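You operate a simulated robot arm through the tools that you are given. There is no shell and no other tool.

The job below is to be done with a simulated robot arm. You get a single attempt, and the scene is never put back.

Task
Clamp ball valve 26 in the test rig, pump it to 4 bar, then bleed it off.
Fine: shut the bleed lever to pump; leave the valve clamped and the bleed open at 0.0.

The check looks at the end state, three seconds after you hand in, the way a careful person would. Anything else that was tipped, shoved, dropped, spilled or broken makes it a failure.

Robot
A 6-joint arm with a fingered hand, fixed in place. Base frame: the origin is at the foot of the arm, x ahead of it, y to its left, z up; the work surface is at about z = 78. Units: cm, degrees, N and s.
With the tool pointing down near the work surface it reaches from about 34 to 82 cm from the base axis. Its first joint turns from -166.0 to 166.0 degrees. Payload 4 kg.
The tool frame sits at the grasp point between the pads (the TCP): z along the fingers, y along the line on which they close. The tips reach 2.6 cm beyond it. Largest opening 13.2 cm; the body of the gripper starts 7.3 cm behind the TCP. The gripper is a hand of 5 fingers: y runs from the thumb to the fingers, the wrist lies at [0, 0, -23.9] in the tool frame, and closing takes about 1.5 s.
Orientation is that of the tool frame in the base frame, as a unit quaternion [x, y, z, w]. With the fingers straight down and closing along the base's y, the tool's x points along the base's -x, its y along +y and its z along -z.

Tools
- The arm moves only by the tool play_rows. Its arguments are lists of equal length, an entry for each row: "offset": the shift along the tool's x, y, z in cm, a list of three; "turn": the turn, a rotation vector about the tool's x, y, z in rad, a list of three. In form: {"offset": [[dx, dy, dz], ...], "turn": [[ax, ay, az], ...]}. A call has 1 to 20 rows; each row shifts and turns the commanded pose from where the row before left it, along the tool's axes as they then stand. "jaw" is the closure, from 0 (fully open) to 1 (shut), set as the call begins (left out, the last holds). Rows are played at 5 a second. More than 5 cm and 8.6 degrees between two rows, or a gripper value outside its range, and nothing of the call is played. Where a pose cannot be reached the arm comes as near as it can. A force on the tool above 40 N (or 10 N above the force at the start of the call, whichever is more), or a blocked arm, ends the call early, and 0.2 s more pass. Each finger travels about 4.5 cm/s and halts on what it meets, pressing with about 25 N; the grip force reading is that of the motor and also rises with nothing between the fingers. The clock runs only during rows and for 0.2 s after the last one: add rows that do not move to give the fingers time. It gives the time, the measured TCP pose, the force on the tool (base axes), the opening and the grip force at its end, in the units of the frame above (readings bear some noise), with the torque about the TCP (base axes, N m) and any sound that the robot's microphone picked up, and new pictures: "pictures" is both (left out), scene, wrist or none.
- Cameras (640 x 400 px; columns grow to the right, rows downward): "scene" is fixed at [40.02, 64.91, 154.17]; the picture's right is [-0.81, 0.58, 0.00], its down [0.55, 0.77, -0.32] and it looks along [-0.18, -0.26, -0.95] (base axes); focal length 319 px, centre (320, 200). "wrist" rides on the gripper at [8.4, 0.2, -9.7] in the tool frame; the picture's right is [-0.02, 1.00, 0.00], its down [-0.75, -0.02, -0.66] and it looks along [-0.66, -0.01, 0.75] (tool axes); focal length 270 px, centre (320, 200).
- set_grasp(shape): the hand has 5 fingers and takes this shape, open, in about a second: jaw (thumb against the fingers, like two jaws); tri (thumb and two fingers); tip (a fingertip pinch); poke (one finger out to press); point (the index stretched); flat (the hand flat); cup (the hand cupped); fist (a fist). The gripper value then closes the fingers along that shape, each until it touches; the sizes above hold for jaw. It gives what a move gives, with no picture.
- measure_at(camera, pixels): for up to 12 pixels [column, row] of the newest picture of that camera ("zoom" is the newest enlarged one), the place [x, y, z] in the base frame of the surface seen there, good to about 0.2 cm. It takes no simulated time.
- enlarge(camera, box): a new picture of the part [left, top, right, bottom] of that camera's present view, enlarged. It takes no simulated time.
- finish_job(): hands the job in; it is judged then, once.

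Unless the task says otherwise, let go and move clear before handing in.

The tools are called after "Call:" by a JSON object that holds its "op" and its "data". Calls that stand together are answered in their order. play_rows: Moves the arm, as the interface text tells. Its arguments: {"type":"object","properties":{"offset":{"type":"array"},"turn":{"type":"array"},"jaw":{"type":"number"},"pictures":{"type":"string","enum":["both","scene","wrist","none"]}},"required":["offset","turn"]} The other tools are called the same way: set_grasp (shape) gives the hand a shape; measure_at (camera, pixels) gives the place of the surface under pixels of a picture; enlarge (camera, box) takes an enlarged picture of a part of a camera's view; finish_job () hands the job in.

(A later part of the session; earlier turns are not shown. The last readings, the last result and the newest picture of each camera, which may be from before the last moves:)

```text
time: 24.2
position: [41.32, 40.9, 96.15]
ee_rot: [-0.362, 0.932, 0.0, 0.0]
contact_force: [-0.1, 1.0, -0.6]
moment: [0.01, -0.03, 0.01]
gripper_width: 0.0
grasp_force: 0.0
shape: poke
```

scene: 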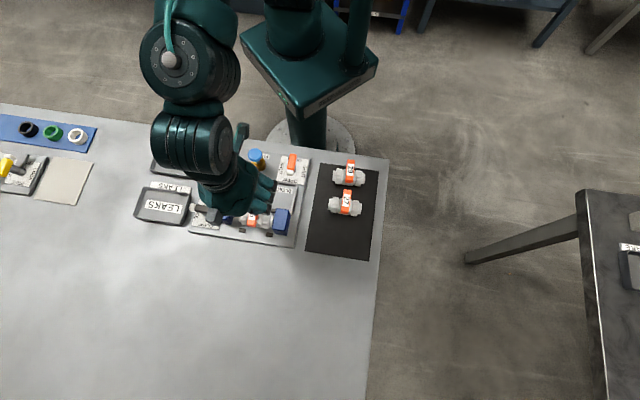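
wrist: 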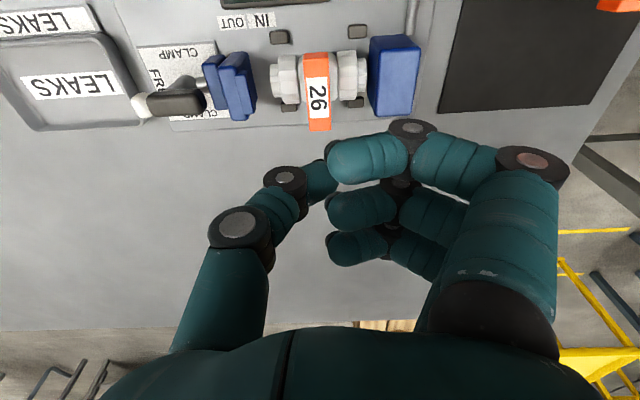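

I'll measure the fingertips to see which finger extends lowest in this shape.

Call:
{"op": "enlarge", "data": {"camera": "wrist", "box": [192, 100, 512, 300]}}

Call:
{"op": "measure_at", "data": {"camera": "wrist", "pixels": [[340, 160], [330, 145], [375, 160], [412, 125], [412, 140], [335, 210], [335, 245], [375, 205], [325, 180], [285, 178], [395, 182], [460, 165]]}}

Call:
{"op": "enlarge", "data": {"camera": "scene", "box": [190, 150, 310, 250]}}

```text
2.00 times, centred on (352, 200) of wrist
```

zoom: 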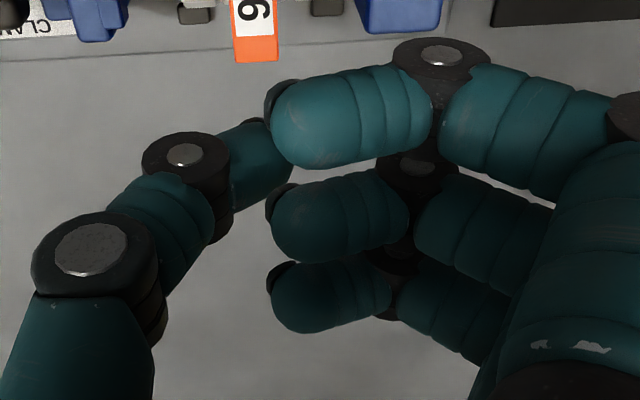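

```text
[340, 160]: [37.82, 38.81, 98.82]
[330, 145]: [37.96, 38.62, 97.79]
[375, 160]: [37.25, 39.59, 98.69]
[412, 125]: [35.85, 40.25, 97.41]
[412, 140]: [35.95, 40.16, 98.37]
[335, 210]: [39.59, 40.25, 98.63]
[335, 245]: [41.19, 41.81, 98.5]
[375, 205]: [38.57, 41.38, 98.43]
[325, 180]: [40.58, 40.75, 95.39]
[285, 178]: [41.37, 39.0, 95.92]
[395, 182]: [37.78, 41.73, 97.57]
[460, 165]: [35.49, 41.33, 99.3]
```

```text
4.00 times, centred on (250, 200) of scene
```

zoom: 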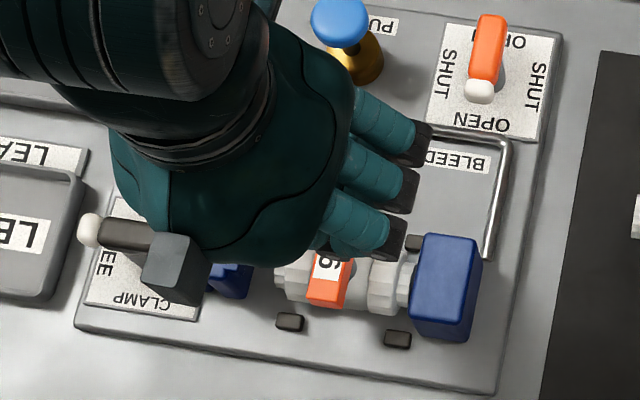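

In poke, the fingers are all curled with the thumb lowest, which isn't ideal for pushing sideways. I'll try point, with the index stretched.

Call:
{"op": "set_grasp", "data": {"shape": "point"}}

Call:
{"op": "play_rows", "data": {"offset": [[0, 0, 0], [0, 0, 0]], "turn": [[0, 0, 0], [0, 0, 0]]}}

Call:
{"op": "enlarge", "data": {"camera": "scene", "box": [190, 150, 310, 250]}}

```text
time: 25.1
position: [41.2, 40.97, 96.2]
ee_rot: [-0.363, 0.932, 0.0, 0.0]
contact_force: [0.2, 0.7, 0.0]
moment: [0.0, 0.02, -0.02]
gripper_width: 12.6
grasp_force: 0.1
shape: point
```

```text
time: 25.7
position: [41.31, 40.96, 96.11]
ee_rot: [-0.362, 0.932, 0.0, 0.0]
contact_force: [0.0, -0.6, 0.8]
moment: [-0.03, 0.0, -0.01]
gripper_width: 12.61
grasp_force: 0.1
shape: point
```

scene: 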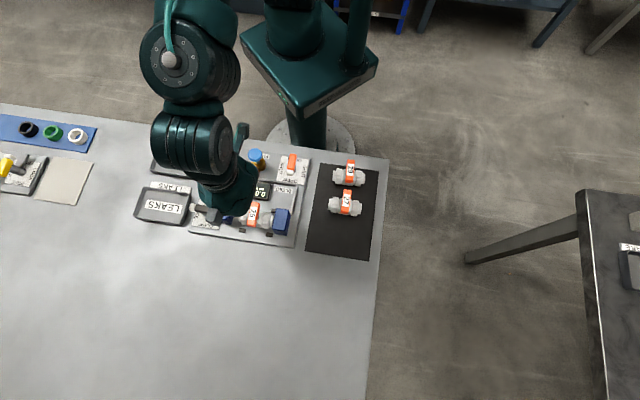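
wrist: 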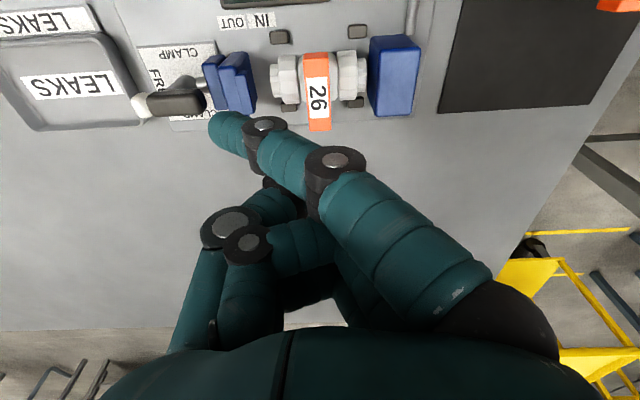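

```text
4.00 times, centred on (250, 200) of scene
```

zoom: 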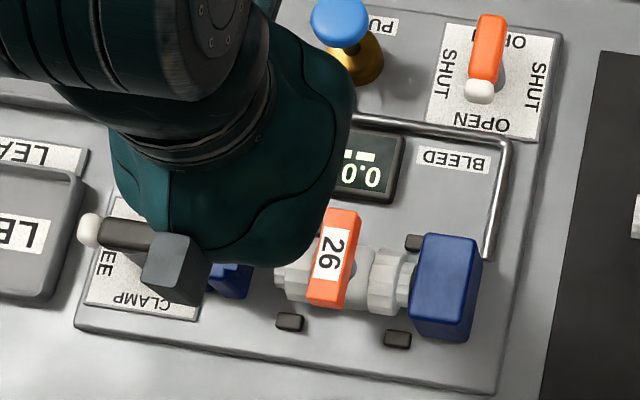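

The index is now extended, slanting toward the thumb side (tip at wrist (220,130)), with the other fingers folded. I'll measure it.

Call:
{"op": "measure_at", "data": {"camera": "wrist", "pixels": [[212, 125], [220, 118], [222, 140], [240, 130], [240, 152], [265, 125], [290, 155], [335, 160], [390, 220], [230, 222], [270, 200], [300, 245]]}}

Call:
{"op": "enlarge", "data": {"camera": "wrist", "box": [160, 90, 480, 290]}}

```text
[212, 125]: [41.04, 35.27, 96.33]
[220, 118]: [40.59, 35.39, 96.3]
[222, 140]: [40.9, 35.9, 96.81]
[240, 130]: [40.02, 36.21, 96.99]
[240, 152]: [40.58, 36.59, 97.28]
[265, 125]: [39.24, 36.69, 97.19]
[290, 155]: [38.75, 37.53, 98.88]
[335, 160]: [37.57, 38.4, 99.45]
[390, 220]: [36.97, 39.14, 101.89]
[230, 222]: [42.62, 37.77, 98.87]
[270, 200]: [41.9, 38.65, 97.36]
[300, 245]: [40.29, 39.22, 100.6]
```

```text
2.00 times, centred on (320, 190) of wrist
```

zoom: 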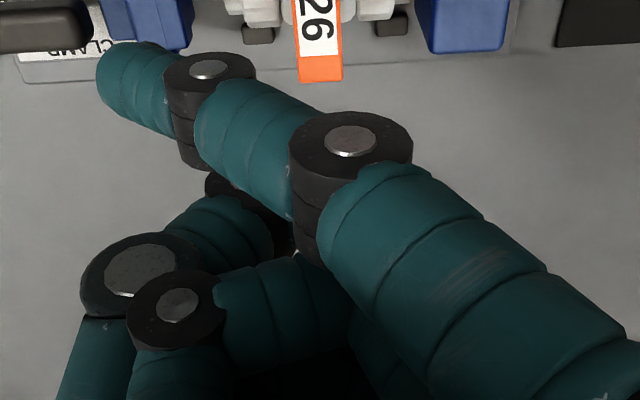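

Point slants too much. I'll try the fingertip pinch, which could hold a lever end with thumb and index only.

Call:
{"op": "set_grasp", "data": {"shape": "tip"}}

Call:
{"op": "play_rows", "data": {"offset": [[0, 0, 0], [0, 0, 0]], "turn": [[0, 0, 0], [0, 0, 0]], "pictures": "wrist"}}

Call:
{"op": "enlarge", "data": {"camera": "wrist", "box": [120, 60, 520, 310]}}

```text
time: 26.6
position: [41.25, 41.03, 96.26]
ee_rot: [-0.362, 0.932, 0.0, 0.0]
contact_force: [0.3, 0.2, 0.4]
moment: [-0.03, 0.03, 0.0]
gripper_width: 13.17
grasp_force: 0.2
shape: tip
```

```text
time: 27.2
position: [41.34, 40.97, 96.22]
ee_rot: [-0.362, 0.932, 0.0, -0.001]
contact_force: [0.0, -0.1, -0.3]
moment: [-0.01, -0.03, 0.02]
gripper_width: 13.19
grasp_force: 0.0
shape: tip
```

wrist: 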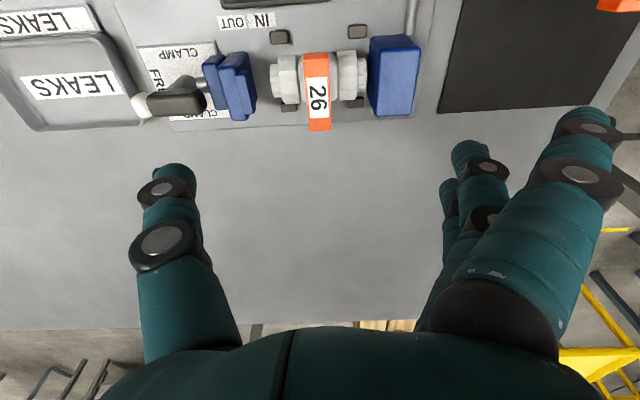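

```text
1.60 times, centred on (320, 185) of wrist
```

zoom: 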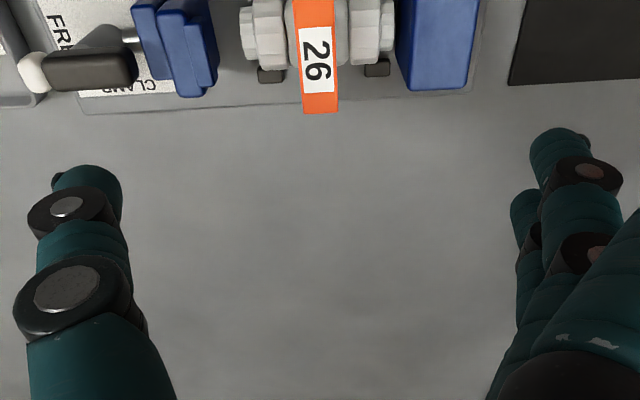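

I'll test closing in this shape to see how the pinch behaves.

Call:
{"op": "play_rows", "data": {"offset": [[0, 0, 0], [0, 0, 0], [0, 0, 0], [0, 0, 0], [0, 0, 0], [0, 0, 0], [0, 0, 0]], "turn": [[0, 0, 0], [0, 0, 0], [0, 0, 0], [0, 0, 0], [0, 0, 0], [0, 0, 0], [0, 0, 0]], "pictures": "wrist", "jaw": 0.72}}

Call:
{"op": "enlarge", "data": {"camera": "wrist", "box": [120, 60, 520, 310]}}

```text
time: 28.8
position: [41.35, 41.02, 96.27]
ee_rot: [-0.363, 0.932, 0.0, 0.0]
contact_force: [0.8, 0.2, 0.6]
moment: [0.0, 0.03, -0.01]
gripper_width: 3.77
grasp_force: 0.1
shape: tip
```

wrist: 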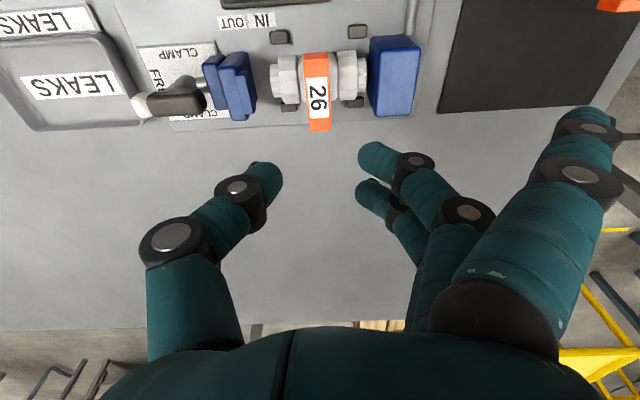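

```text
1.60 times, centred on (320, 185) of wrist
```

zoom: 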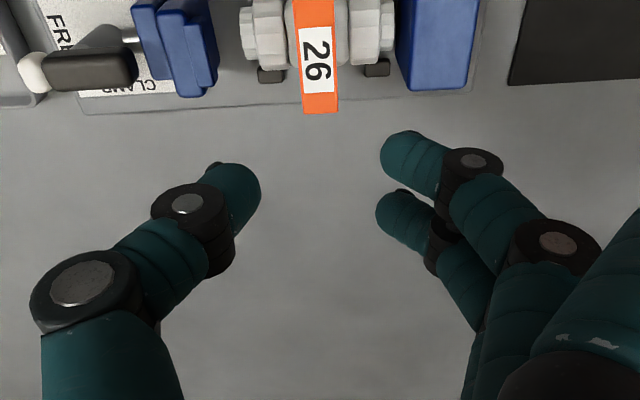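

In tip, the thumb opposes the middle and ring fingers while the index stays out wide. I'll measure index tip height for clearance.

Call:
{"op": "measure_at", "data": {"camera": "wrist", "pixels": [[590, 115], [580, 118], [600, 130], [575, 145], [375, 150], [365, 165], [362, 190], [270, 170], [275, 180], [415, 165], [240, 190], [465, 215]]}}

Call:
{"op": "enlarge", "data": {"camera": "scene", "box": [190, 150, 310, 250]}}

```text
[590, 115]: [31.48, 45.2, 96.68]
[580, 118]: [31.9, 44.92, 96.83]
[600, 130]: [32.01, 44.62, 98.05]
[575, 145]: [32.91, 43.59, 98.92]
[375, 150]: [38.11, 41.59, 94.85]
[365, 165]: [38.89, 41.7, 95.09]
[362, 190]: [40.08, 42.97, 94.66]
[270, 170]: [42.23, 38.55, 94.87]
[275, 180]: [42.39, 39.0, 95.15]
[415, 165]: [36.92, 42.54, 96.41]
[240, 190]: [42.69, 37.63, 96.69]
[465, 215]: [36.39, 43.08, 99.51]
```

```text
4.00 times, centred on (250, 200) of scene
```

zoom: 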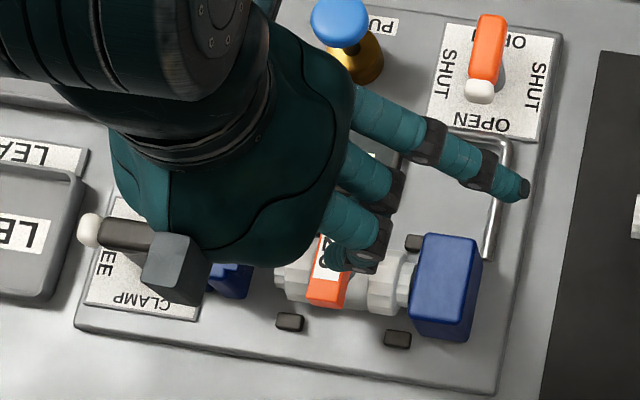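

The index sticks out 10 cm along tool y at TCP level, clear of everything on the planned route. I'll yaw clockwise 87.5° so the hand closes across the clamp lever and move above it.

Call:
{"op": "play_rows", "data": {"offset": [[0, 0, 0], [0, 0, 0], [0, 0, 0], [0, 0, 0], [0, 0, 0], [0, 0, 0], [0, 0, 0], [0, 0, 0], [0, 0, 0], [0, 0, 0], [0, 0, 0], [-3.1, -0.25, 0], [-3.1, -0.25, 0], [-3.1, -0.25, 0], [-3.1, -0.25, 0], [0, 0, 0], [0, 0, 0]], "turn": [[0, 0, 0.1388], [0, 0, 0.1388], [0, 0, 0.1388], [0, 0, 0.1388], [0, 0, 0.1388], [0, 0, 0.1388], [0, 0, 0.1388], [0, 0, 0.1388], [0, 0, 0.1388], [0, 0, 0.1388], [0, 0, 0.1388], [0, 0, 0], [0, 0, 0], [0, 0, 0], [0, 0, 0], [0, 0, 0], [0, 0, 0]]}}

Call:
{"op": "enlarge", "data": {"camera": "wrist", "box": [160, 0, 480, 200]}}

```text
time: 32.4
position: [49.51, 31.53, 95.86]
ee_rot: [0.382, 0.924, 0.0, 0.0]
contact_force: [-0.6, -0.2, 0.2]
moment: [0.01, 0.01, 0.01]
gripper_width: 3.75
grasp_force: 0.2
shape: tip
```

scene: 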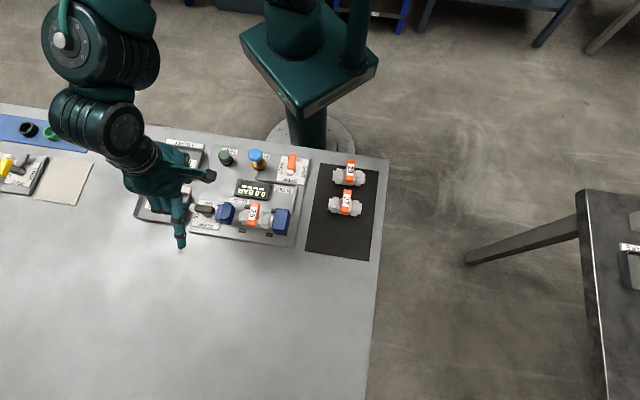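
wrist: 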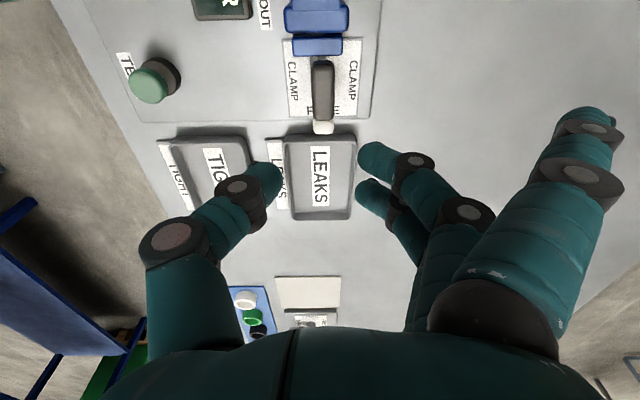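

```text
2.00 times, centred on (320, 100) of wrist
```

zoom: 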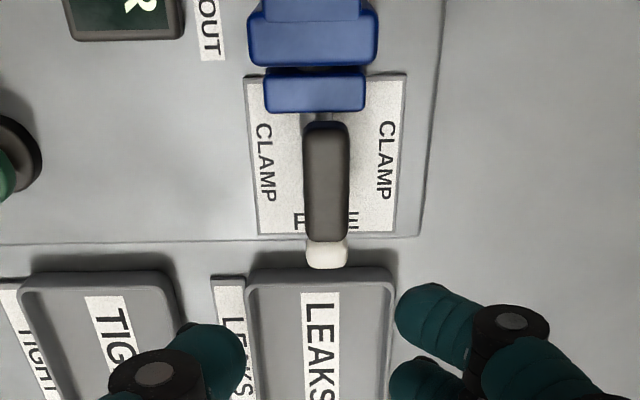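

The clamp lever (wrist (322,95)) is lined up with its white end toward LEAKS. I'll measure it and the tray rim.

Call:
{"op": "measure_at", "data": {"camera": "zoom", "pixels": [[328, 140], [326, 230], [312, 185], [342, 185], [326, 258], [316, 90], [270, 95], [360, 95], [260, 275], [385, 280], [420, 285], [240, 350]]}}

```text
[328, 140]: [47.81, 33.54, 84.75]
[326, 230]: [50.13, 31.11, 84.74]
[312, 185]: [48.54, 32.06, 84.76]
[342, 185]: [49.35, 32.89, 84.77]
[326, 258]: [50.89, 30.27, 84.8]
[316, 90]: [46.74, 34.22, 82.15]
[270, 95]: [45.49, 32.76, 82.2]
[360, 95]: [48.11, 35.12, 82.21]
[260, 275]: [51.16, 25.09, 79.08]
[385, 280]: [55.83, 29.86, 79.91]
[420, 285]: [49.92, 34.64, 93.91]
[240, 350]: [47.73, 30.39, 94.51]
```

Lever axis at v≈57.5, u from -9.9 to -15, top z 84.8. I'll fine-centre and descend so the tips straddle the outer half of the lever.

Call:
{"op": "play_rows", "data": {"offset": [[-0.2, 0.2, 0], [0, 0, 2], [0, 0, 2], [0, 0, 2], [0, 0, 2], [0, 0, 1.6], [0, 0, 0]], "turn": [[0, 0, 0], [0, 0, 0], [0, 0, 0], [0, 0, 0], [0, 0, 0], [0, 0, 0], [0, 0, 0]]}}

```text
time: 34.0
position: [49.79, 31.53, 86.61]
ee_rot: [0.382, 0.924, 0.0, 0.0]
contact_force: [0.6, 0.1, 0.2]
moment: [0.01, 0.02, -0.03]
gripper_width: 3.76
grasp_force: 0.1
shape: tip
```

scene: 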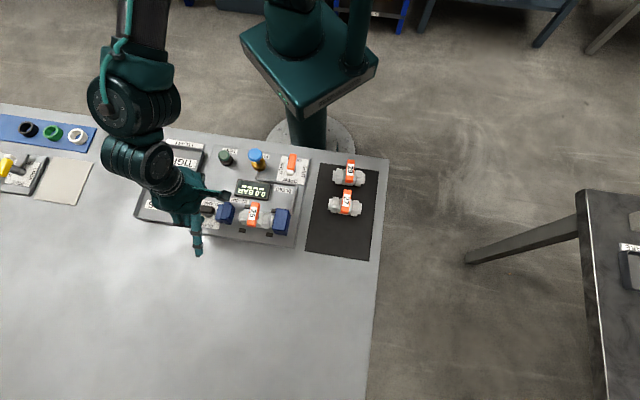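
wrist: 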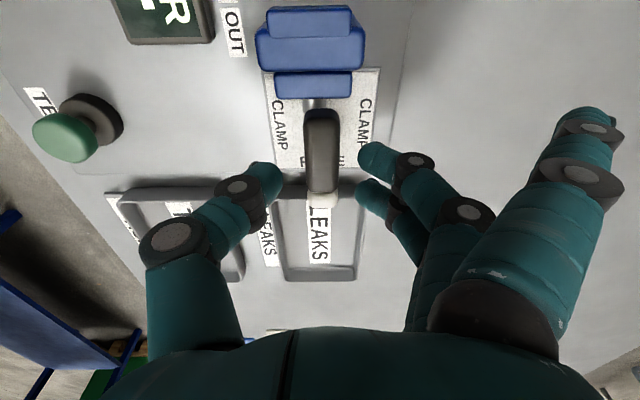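

Lever is centred between thumb (265,170) and fingers (370,160). I'll lower 2 cm and close.

Call:
{"op": "play_rows", "data": {"offset": [[0, 0, 1.0], [0, 0, 1.0], [0, 0, 0]], "turn": [[0, 0, 0], [0, 0, 0], [0, 0, 0]], "pictures": "none"}}

Call:
{"op": "play_rows", "data": {"offset": [[0, 0, 0], [0, 0, 0], [0, 0, 0], [0, 0, 0], [0, 0, 0], [0, 0, 0]], "turn": [[0, 0, 0], [0, 0, 0], [0, 0, 0], [0, 0, 0], [0, 0, 0], [0, 0, 0]], "jaw": 1.0, "pictures": "wrist"}}

Call:
{"op": "enlarge", "data": {"camera": "wrist", "box": [192, 70, 448, 230]}}

```text
time: 34.8
position: [49.67, 31.42, 84.54]
ee_rot: [0.381, 0.924, 0.0, 0.0]
contact_force: [0.6, -0.4, -0.1]
moment: [-0.01, 0.03, 0.04]
gripper_width: 3.76
grasp_force: 0.1
shape: tip
```

```text
time: 36.2
position: [49.82, 31.63, 84.69]
ee_rot: [0.382, 0.924, 0.0, 0.001]
contact_force: [1.4, -1.1, -7.0]
moment: [-0.03, -0.01, 0.06]
gripper_width: 1.29
grasp_force: 25.0
shape: tip
```

wrist: 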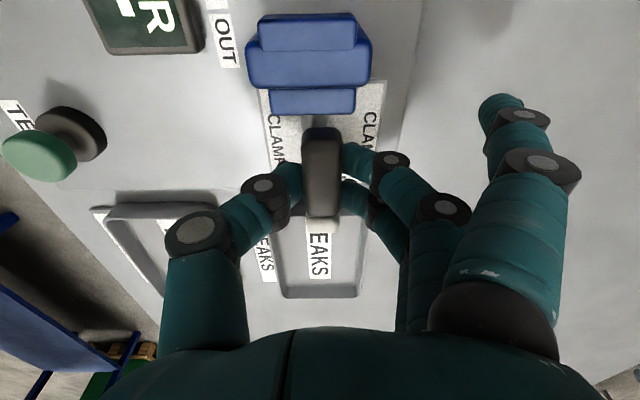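

```text
2.50 times, centred on (320, 150) of wrist
```

zoom: 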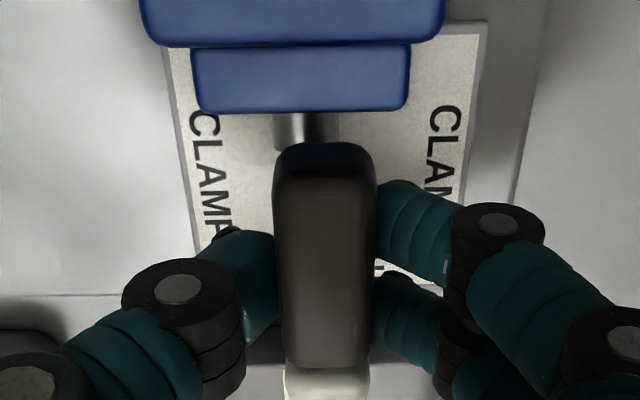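

The lever is gripped (25 N). I'll turn clockwise about its pivot, first 22° as a test of direction.

Call:
{"op": "play_rows", "data": {"offset": [[0.009, -0.144, 0], [0.009, -0.144, 0], [0.009, -0.144, 0]], "turn": [[0, 0, 0.131], [0, 0, 0.131], [0, 0, 0.131]], "pictures": "wrist"}}

```text
time: 37.0
position: [49.43, 31.52, 84.59]
ee_rot: [0.555, 0.832, 0.001, 0.0]
contact_force: [4.0, 15.0, -6.6]
moment: [0.32, 0.01, 0.79]
gripper_width: 1.2
grasp_force: 25.1
shape: tip
```

wrist: 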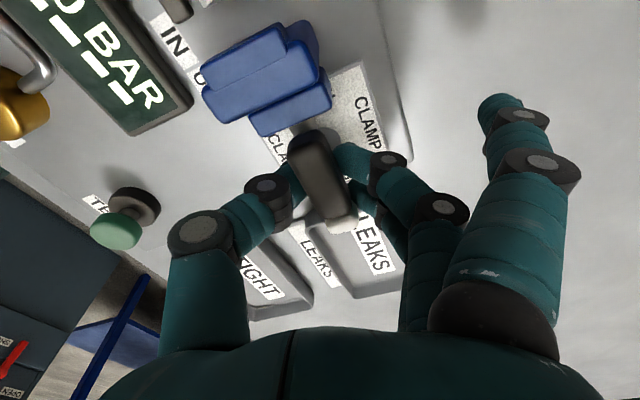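

The lever seems to have stayed along the plate while the hand turned, and the torque reads 0.8 N m. I'll look closely to tell whether it's at a stop.

Call:
{"op": "enlarge", "data": {"camera": "wrist", "box": [192, 40, 448, 240]}}

Call:
{"op": "measure_at", "data": {"camera": "wrist", "pixels": [[310, 140], [338, 215], [320, 180], [342, 226], [300, 165], [335, 175]]}}

```text
2.00 times, centred on (320, 140) of wrist
```

zoom: 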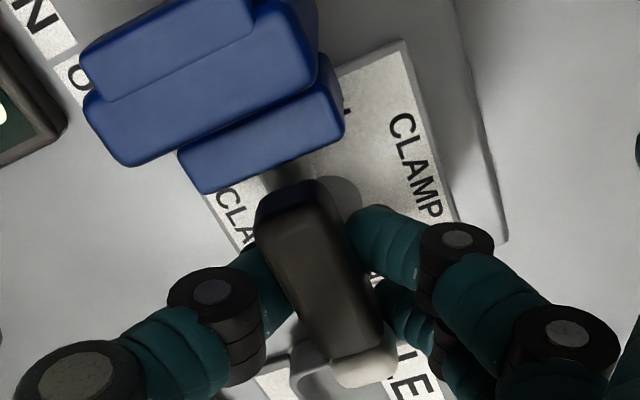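

```text
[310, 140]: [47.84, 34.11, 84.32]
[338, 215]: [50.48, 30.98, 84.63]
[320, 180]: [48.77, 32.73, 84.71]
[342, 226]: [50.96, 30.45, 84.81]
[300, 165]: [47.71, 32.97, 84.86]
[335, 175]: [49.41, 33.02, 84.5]
```

The lever hasn't moved clockwise, so it's against its stop that way. I'll turn back and then try 22° counter-clockwise.

Call:
{"op": "play_rows", "data": {"offset": [[0.009, 0.144, 0], [0.009, 0.144, 0], [0.009, 0.144, 0], [0, 0, 0]], "turn": [[0, 0, -0.131], [0, 0, -0.131], [0, 0, -0.131], [0, 0, 0]], "pictures": "wrist"}}

Call:
{"op": "play_rows", "data": {"offset": [[0.009, 0.144, 0], [0.009, 0.144, 0], [0.009, 0.144, 0]], "turn": [[0, 0, -0.131], [0, 0, -0.131], [0, 0, -0.131]], "pictures": "both"}}

```text
time: 38.0
position: [49.86, 31.65, 84.49]
ee_rot: [0.382, 0.924, -0.001, 0.0]
contact_force: [-9.3, -1.3, 0.6]
moment: [-0.09, 0.36, 0.01]
gripper_width: 1.19
grasp_force: 24.6
shape: tip
```

wrist: 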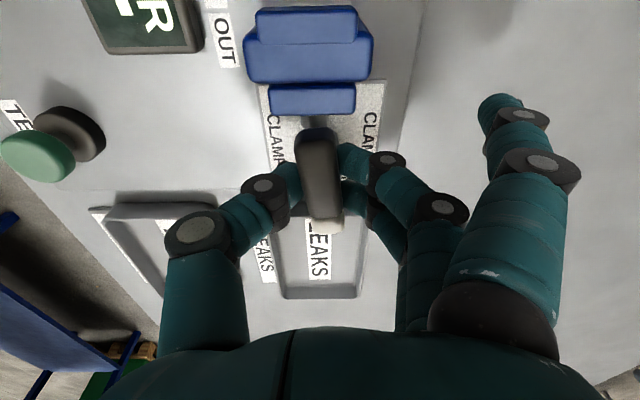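

```text
time: 38.8
position: [49.94, 31.94, 84.55]
ee_rot: [0.193, 0.981, -0.001, 0.0]
contact_force: [-9.4, -13.1, -4.6]
moment: [-0.37, 0.3, -0.03]
gripper_width: 1.21
grasp_force: 25.1
shape: tip
```

scene: 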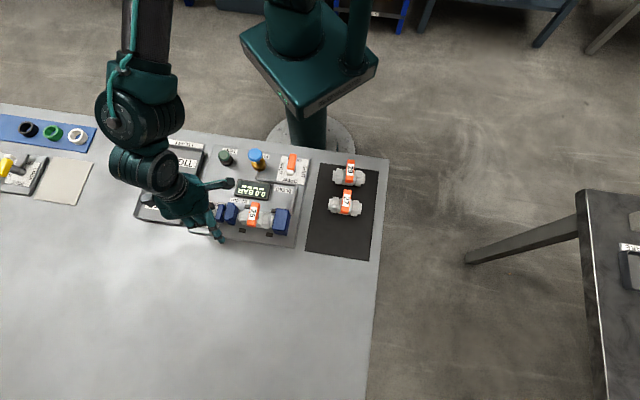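
wrist: 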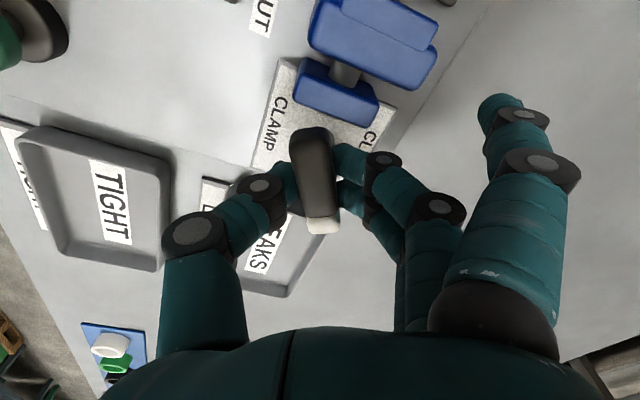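

Counter-clockwise works: the lever followed and the blue jaw is moving in. I'll measure index tip clearance before going further.

Call:
{"op": "measure_at", "data": {"camera": "wrist", "pixels": [[490, 102], [505, 100], [500, 115], [515, 105], [430, 65], [410, 85], [435, 30], [310, 160], [322, 225], [310, 135], [370, 100], [325, 190]]}}

Call:
{"op": "enlarge", "data": {"camera": "scene", "box": [170, 160, 300, 250]}}

```text
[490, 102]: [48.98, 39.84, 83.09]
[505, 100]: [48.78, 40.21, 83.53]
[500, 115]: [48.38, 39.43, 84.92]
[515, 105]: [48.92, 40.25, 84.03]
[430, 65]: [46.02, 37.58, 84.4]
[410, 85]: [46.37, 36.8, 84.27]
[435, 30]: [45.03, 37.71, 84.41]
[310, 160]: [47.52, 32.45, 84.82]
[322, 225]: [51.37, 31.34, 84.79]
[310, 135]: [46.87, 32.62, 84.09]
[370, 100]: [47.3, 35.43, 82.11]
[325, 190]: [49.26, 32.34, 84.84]
```

```text
4.44 times, centred on (235, 205) of scene
```

zoom: 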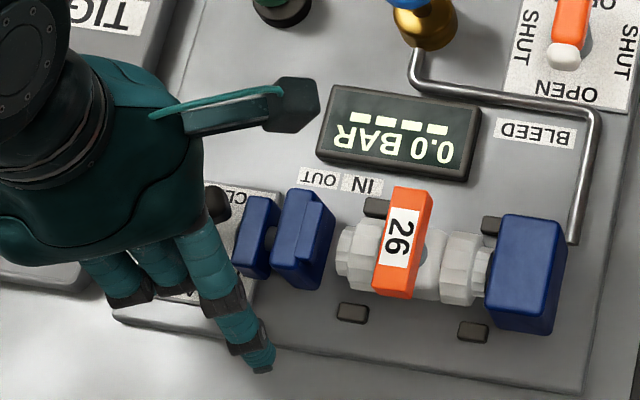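

Index tip is about 2.8 cm from the jaw corner, so I won't rotate the hand further. I'll open slightly, slide outward along the lever, and push its outer half round with the thumb using translation only.

Call:
{"op": "play_rows", "data": {"offset": [[0, 0, 0], [0, 0, 0], [0, 0, 0], [0, 0, 0]], "turn": [[0, 0, 0], [0, 0, 0], [0, 0, 0], [0, 0, 0]], "jaw": 0.72, "pictures": "wrist"}}

Call:
{"op": "enlarge", "data": {"camera": "wrist", "box": [192, 60, 448, 260]}}

Call:
{"op": "measure_at", "data": {"camera": "zoom", "pixels": [[270, 240], [340, 230], [290, 330], [350, 320], [315, 240], [325, 330], [330, 365], [215, 240], [225, 260], [300, 215], [120, 240], [330, 345]]}}

```text
time: 39.8
position: [50.03, 32.07, 84.58]
ee_rot: [0.194, 0.981, 0.0, 0.0]
contact_force: [0.2, 0.5, 0.0]
moment: [-0.01, -0.01, 0.01]
gripper_width: 3.65
grasp_force: 0.0
shape: tip
```

wrist: 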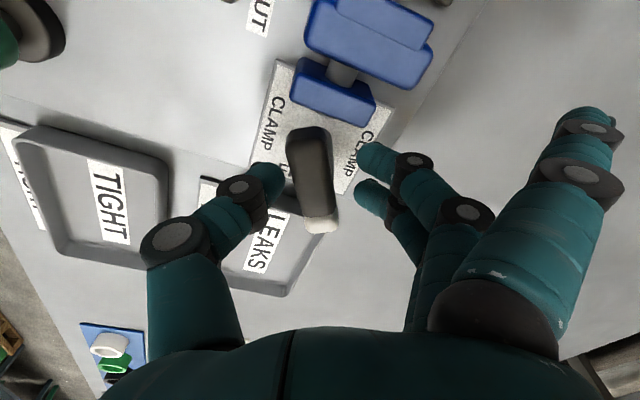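

```text
2.00 times, centred on (320, 160) of wrist
```

zoom: 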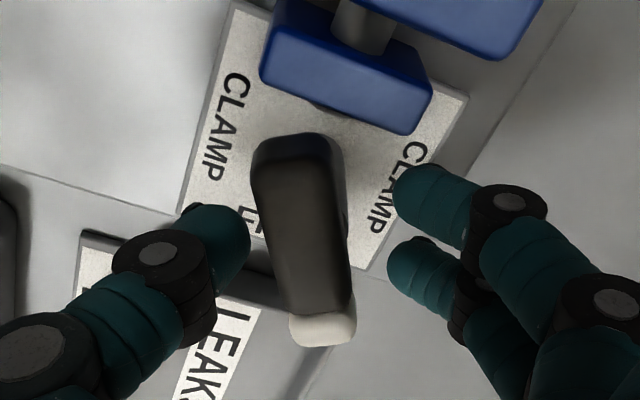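

```text
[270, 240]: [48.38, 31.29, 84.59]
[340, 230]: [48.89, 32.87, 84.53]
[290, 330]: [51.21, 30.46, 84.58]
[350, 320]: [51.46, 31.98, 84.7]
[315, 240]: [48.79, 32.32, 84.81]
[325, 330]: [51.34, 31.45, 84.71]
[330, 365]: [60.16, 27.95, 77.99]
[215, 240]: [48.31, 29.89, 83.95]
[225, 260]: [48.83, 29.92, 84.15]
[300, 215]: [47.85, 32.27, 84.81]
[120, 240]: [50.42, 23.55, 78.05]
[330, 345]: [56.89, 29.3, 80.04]
```

The lever now sits about 28° round and the thumb is alongside it. I'll slide 2.1 cm outward, then start pushing with the thumb along the computed arc.

Call:
{"op": "play_rows", "data": {"offset": [[-1.05, 0, 0], [-1.05, 0, 0], [0.06, 0.5, 0], [0.06, 0.5, 0], [-0.12, 0.4, 0], [-0.11, 0.4, 0]], "turn": [[0, 0, 0], [0, 0, 0], [0, 0, 0], [0, 0, 0], [0, 0, 0], [0, 0, 0]], "pictures": "both"}}

Call:
{"op": "enlarge", "data": {"camera": "wrist", "box": [192, 60, 448, 260]}}

```text
time: 41.2
position: [52.76, 32.87, 84.57]
ee_rot: [0.194, 0.981, 0.0, 0.0]
contact_force: [-2.0, -3.3, 0.9]
moment: [-0.09, 0.04, 0.0]
gripper_width: 3.9
grasp_force: 0.1
shape: tip
```

scene: 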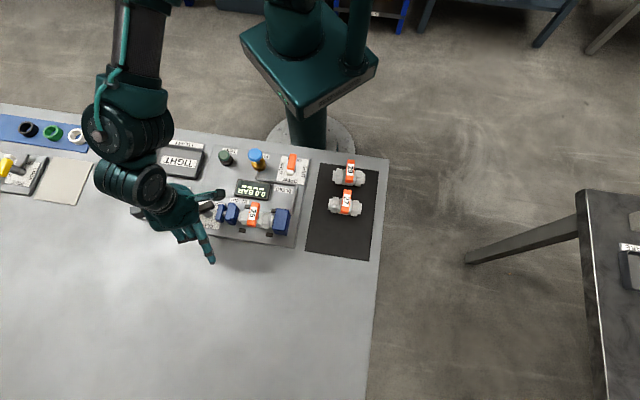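
wrist: 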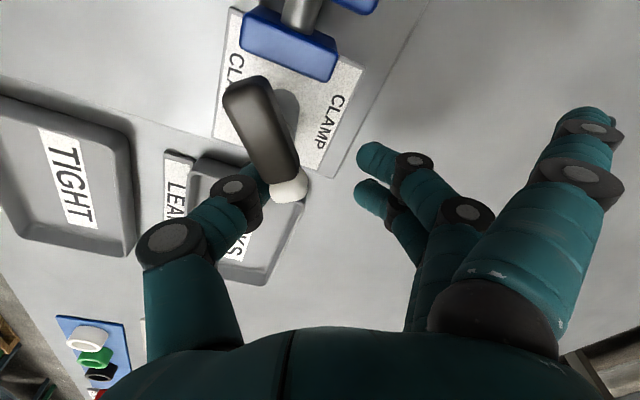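

```text
2.00 times, centred on (320, 160) of wrist
```

zoom: 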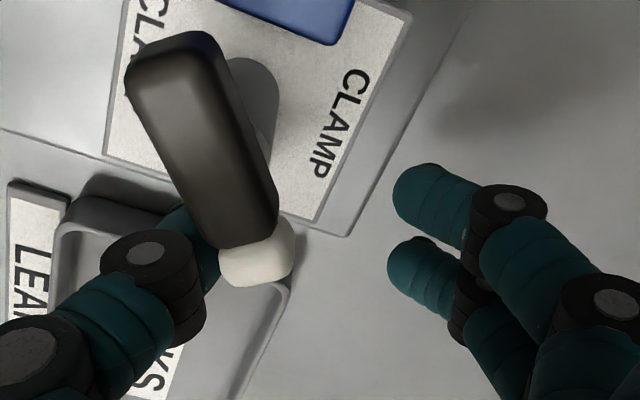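

The lever is following the thumb, at about 45° with low force. Continuing along the arc.

Call:
{"op": "play_rows", "data": {"offset": [[0.03, 0.36, 0], [0.03, 0.36, 0], [0.12, 0.35, 0], [0.12, 0.35, 0]], "turn": [[0, 0, 0], [0, 0, 0], [0, 0, 0], [0, 0, 0]], "pictures": "wrist"}}

Call:
{"op": "enlarge", "data": {"camera": "wrist", "box": [160, 20, 480, 220]}}

Call:
{"op": "measure_at", "data": {"camera": "zoom", "pixels": [[160, 90], [220, 190], [250, 220], [190, 140], [170, 250], [300, 30]]}}

```text
time: 42.2
position: [52.92, 34.19, 84.42]
ee_rot: [0.194, 0.981, 0.0, 0.0]
contact_force: [4.2, -4.3, 2.0]
moment: [-0.11, -0.04, 0.13]
gripper_width: 3.93
grasp_force: 0.0
shape: tip
```

wrist: 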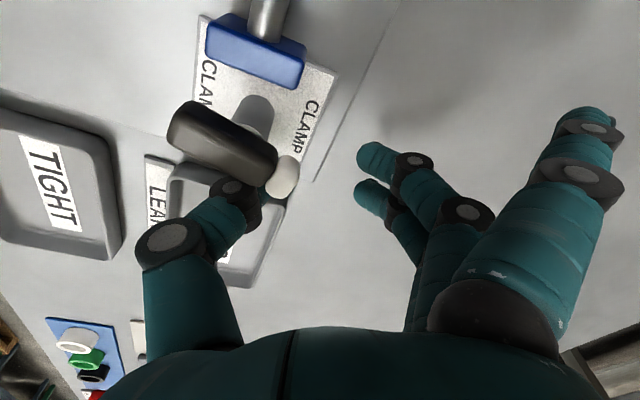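

```text
2.00 times, centred on (320, 120) of wrist
```

zoom: 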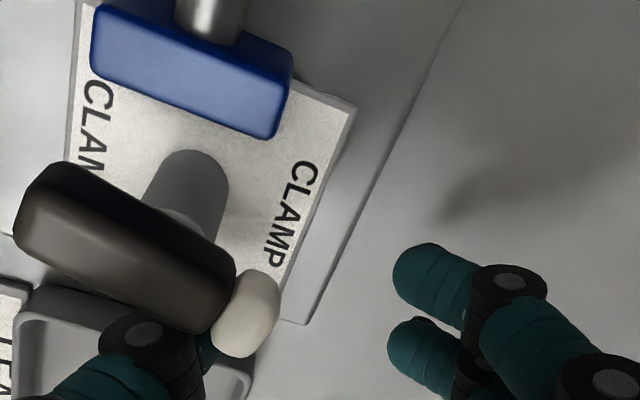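

```text
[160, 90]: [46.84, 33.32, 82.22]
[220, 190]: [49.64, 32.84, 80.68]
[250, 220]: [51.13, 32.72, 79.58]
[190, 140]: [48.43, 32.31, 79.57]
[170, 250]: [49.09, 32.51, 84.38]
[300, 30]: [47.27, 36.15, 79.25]
```

The lever is nearly parallel to the blue plate now (about 80°). Finishing the arc with a slight overshoot to reach the stop.

Call:
{"op": "play_rows", "data": {"offset": [[0.18, 0.3, 0], [0.2, 0.3, 0], [0.2, 0.1, 0]], "turn": [[0, 0, 0], [0, 0, 0], [0, 0, 0]], "pictures": "both"}}

Call:
{"op": "enlarge", "data": {"camera": "wrist", "box": [160, 20, 480, 220]}}

Call:
{"op": "enlarge", "data": {"camera": "scene", "box": [170, 160, 300, 250]}}

```text
time: 43.0
position: [52.96, 34.84, 84.52]
ee_rot: [0.197, 0.98, 0.0, 0.002]
contact_force: [26.0, -18.6, -1.1]
moment: [-0.17, -0.35, 1.12]
gripper_width: 4.14
grasp_force: 0.0
shape: tip
```

scene: 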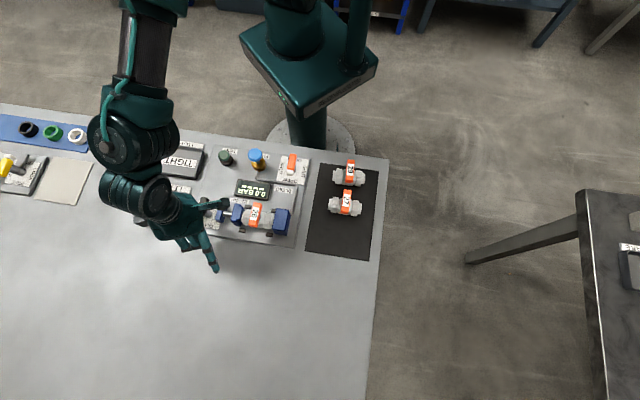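
wrist: 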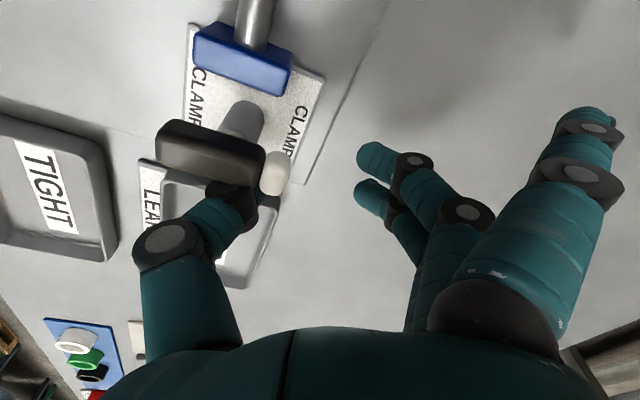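

```text
2.00 times, centred on (320, 120) of wrist
```

zoom: 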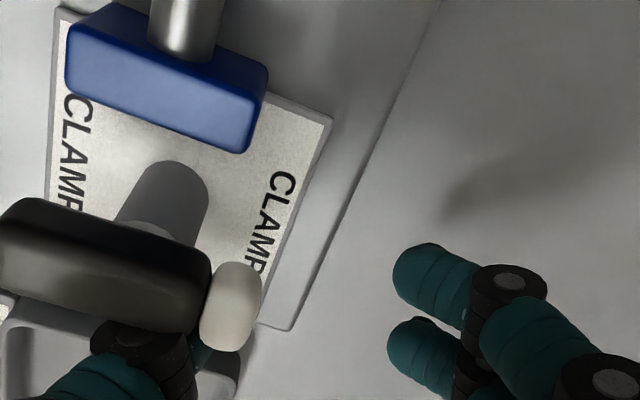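

```text
4.44 times, centred on (235, 205) of scene
```

zoom: 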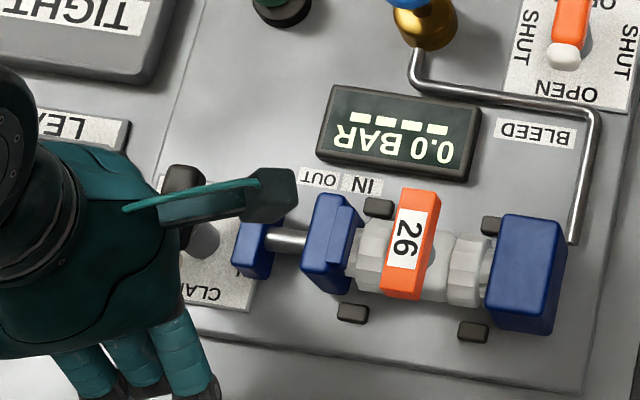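

The lever is across at CLAMP with a firm stop (32 N), and the jaw sits at IN against valve 26. I'll back the thumb off and rise to inspect.

Call:
{"op": "play_rows", "data": {"offset": [[-0.4, -0.17, 0], [-0.5, -0.2, 0], [0, 0, -2], [0, 0, -3], [0, 0, -3], [0, 0, -3], [0, 0, 0]], "turn": [[0, 0, 0], [0, 0, 0], [0, 0, 0], [0, 0, 0], [0, 0, 0], [0, 0, 0], [0, 0, 0]], "pictures": "both"}}

Call:
{"op": "enlarge", "data": {"camera": "wrist", "box": [100, 0, 420, 200]}}

Call:
{"op": "enlarge", "data": {"camera": "scene", "box": [170, 160, 300, 250]}}

```text
time: 44.6
position: [53.28, 34.5, 95.7]
ee_rot: [0.195, 0.981, 0.0, 0.001]
contact_force: [-0.8, -0.5, -0.3]
moment: [-0.01, 0.0, 0.01]
gripper_width: 3.69
grasp_force: 0.0
shape: tip
```

scene: 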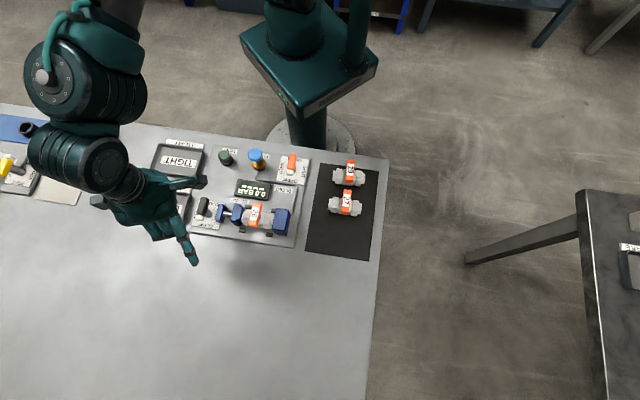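
wrist: 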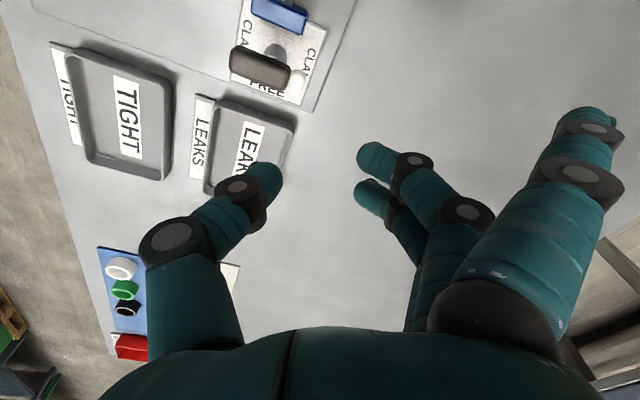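

```text
2.00 times, centred on (260, 100) of wrist
```

zoom: 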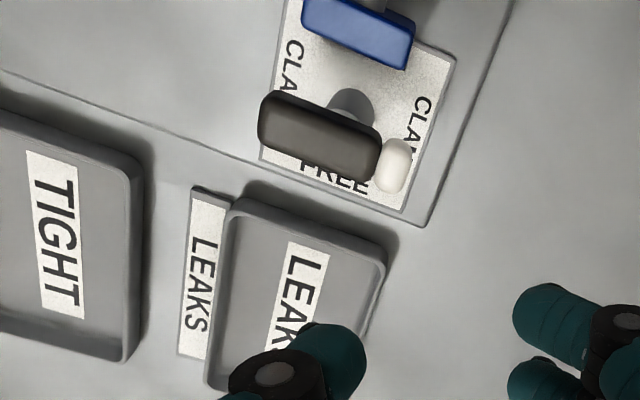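

```text
4.44 times, centred on (235, 205) of scene
```

zoom: 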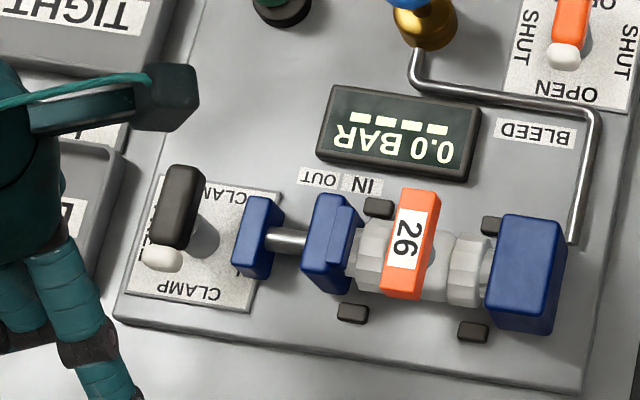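

Clamped: lever at CLAMP, jaw at IN, and valve 26 held between both jaws (scene zoom). Now I'll go to the bleed lever, yawing so the hand closes along the rig axis across it.

Call:
{"op": "play_rows", "data": {"offset": [[3.5, -1.51, 0], [3.5, -1.51, 0], [3.5, -1.51, 0], [3.5, -1.51, 0], [3.5, -1.51, 0], [3.5, -1.51, 0], [3.5, -1.51, 0], [0, 0, 0], [0, 0, 0], [0, 0, 0], [0, 0, 0], [0, 0, 0], [0, 0, 0], [0, 0, 0], [0, 0, 0], [0, 0, 0], [0, 0, 0]], "turn": [[0, 0, 0], [0, 0, 0], [0, 0, 0], [0, 0, 0], [0, 0, 0], [0, 0, 0], [0, 0, 0], [0, 0, -0.1309], [0, 0, -0.1309], [0, 0, -0.1309], [0, 0, -0.1309], [0, 0, -0.1309], [0, 0, -0.1309], [0, 0, -0.1309], [0, 0, -0.1309], [0, 0, -0.1309], [0, 0, 0]]}}

Call:
{"op": "enlarge", "data": {"camera": "wrist", "box": [160, 0, 480, 200]}}

```text
time: 48.2
position: [26.65, 33.93, 95.5]
ee_rot: [-0.385, 0.923, 0.0, 0.0]
contact_force: [0.2, -0.1, 0.0]
moment: [-0.04, 0.0, 0.0]
gripper_width: 3.7
grasp_force: 0.0
shape: tip
```

scene: 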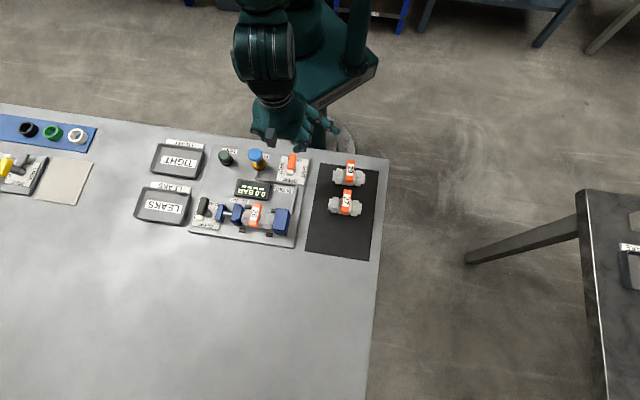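
wrist: 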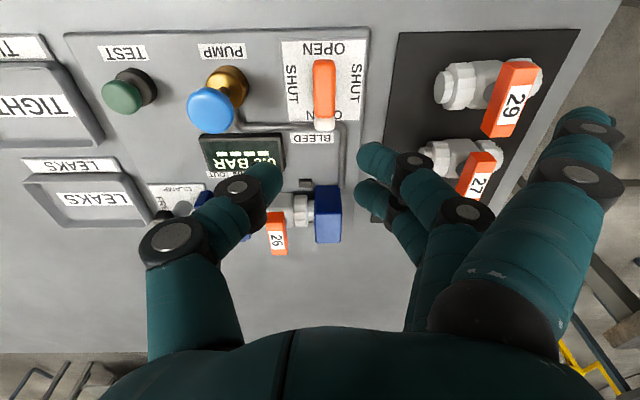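

```text
2.00 times, centred on (320, 100) of wrist
```

zoom: 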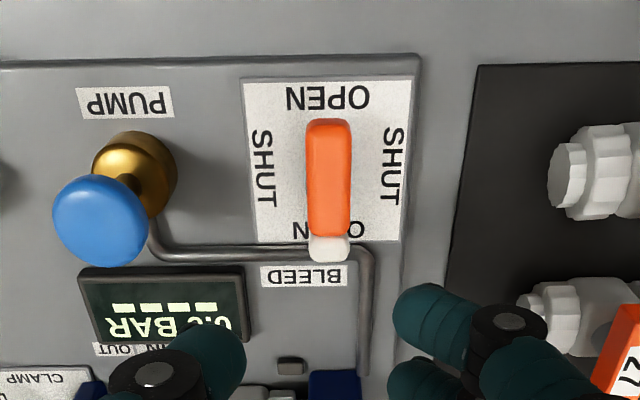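

The bleed lever (zoom (329,185)) is squarely in view with OPEN/SHUT around it. I'll measure it for the grip.

Call:
{"op": "measure_at", "data": {"camera": "zoom", "pixels": [[329, 130], [329, 180], [329, 230], [329, 252], [310, 200], [348, 200], [265, 100], [410, 100], [100, 210], [115, 240], [575, 190], [540, 310]]}}

Call:
{"op": "measure_at", "data": {"camera": "wrist", "pixels": [[585, 112], [440, 90], [490, 130], [525, 60], [212, 108], [205, 92], [228, 100], [196, 110], [210, 125], [225, 80]]}}

```text
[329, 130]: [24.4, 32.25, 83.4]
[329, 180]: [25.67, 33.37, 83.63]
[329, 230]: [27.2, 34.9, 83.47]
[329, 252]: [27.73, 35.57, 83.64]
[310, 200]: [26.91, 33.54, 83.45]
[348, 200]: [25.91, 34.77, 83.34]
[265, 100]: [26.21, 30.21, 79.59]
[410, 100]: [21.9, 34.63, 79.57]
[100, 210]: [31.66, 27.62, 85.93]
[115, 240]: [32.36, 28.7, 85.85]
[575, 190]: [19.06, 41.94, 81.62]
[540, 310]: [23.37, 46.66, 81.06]
```

```text
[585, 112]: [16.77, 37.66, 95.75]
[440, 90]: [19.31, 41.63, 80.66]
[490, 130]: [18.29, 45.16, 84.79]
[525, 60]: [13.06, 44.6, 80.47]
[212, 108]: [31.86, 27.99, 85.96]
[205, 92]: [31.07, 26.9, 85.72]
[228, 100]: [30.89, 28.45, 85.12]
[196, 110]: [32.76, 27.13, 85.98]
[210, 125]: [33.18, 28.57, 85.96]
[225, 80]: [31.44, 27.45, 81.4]
```

Lever at u≈5.5 with pivot near (25.8, 33.6), top z 83.5. I'll centre and descend to straddle it.

Call:
{"op": "play_rows", "data": {"offset": [[-0.15, 0.35, 0], [0, 0, 2], [0, 0, 2], [0, 0, 2], [0, 0, 2], [0, 0, 1.8], [0, 0, 0]], "turn": [[0, 0, 0], [0, 0, 0], [0, 0, 0], [0, 0, 0], [0, 0, 0], [0, 0, 0], [0, 0, 0]]}}

```text
time: 49.8
position: [26.48, 34.41, 85.76]
ee_rot: [-0.383, 0.924, 0.0, 0.0]
contact_force: [0.0, 0.6, 0.3]
moment: [0.01, -0.01, 0.0]
gripper_width: 3.7
grasp_force: 0.0
shape: tip
```

scene: 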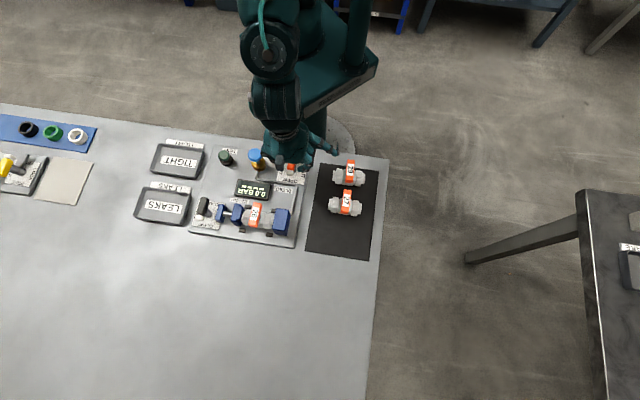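
wrist: 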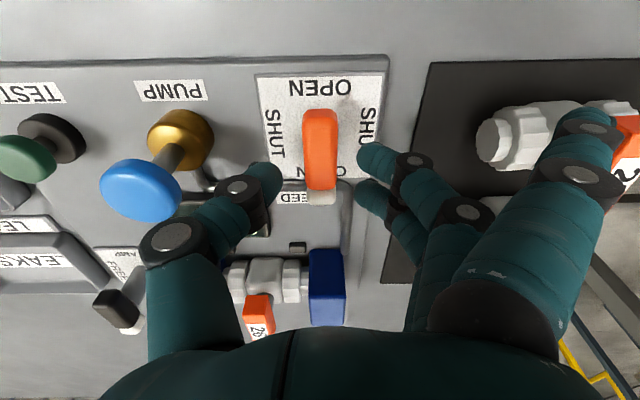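

Lever centred. Before the last 2.2 cm, I'll check the thumb's knuckle height relative to the blue pump knob (top z 86).

Call:
{"op": "measure_at", "data": {"camera": "wrist", "pixels": [[170, 235], [150, 240], [155, 270], [175, 280], [205, 215], [240, 185], [140, 190], [155, 185], [585, 115], [575, 130], [520, 130], [200, 240]]}}

Call:
{"op": "enlarge", "data": {"camera": "scene", "box": [230, 120, 350, 200]}}

```text
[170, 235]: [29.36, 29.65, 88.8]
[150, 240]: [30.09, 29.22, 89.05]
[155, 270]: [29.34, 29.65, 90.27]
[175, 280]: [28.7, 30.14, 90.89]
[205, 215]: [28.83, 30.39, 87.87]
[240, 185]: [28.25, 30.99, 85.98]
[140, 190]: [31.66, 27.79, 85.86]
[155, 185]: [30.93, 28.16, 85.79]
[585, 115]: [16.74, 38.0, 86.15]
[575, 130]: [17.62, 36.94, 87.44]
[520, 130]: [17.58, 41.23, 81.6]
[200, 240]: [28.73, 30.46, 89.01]
```

```text
5.00 times, centred on (290, 160) of scene
```

zoom: 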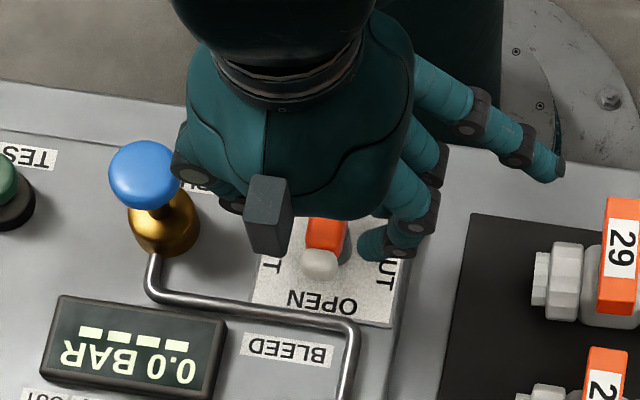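

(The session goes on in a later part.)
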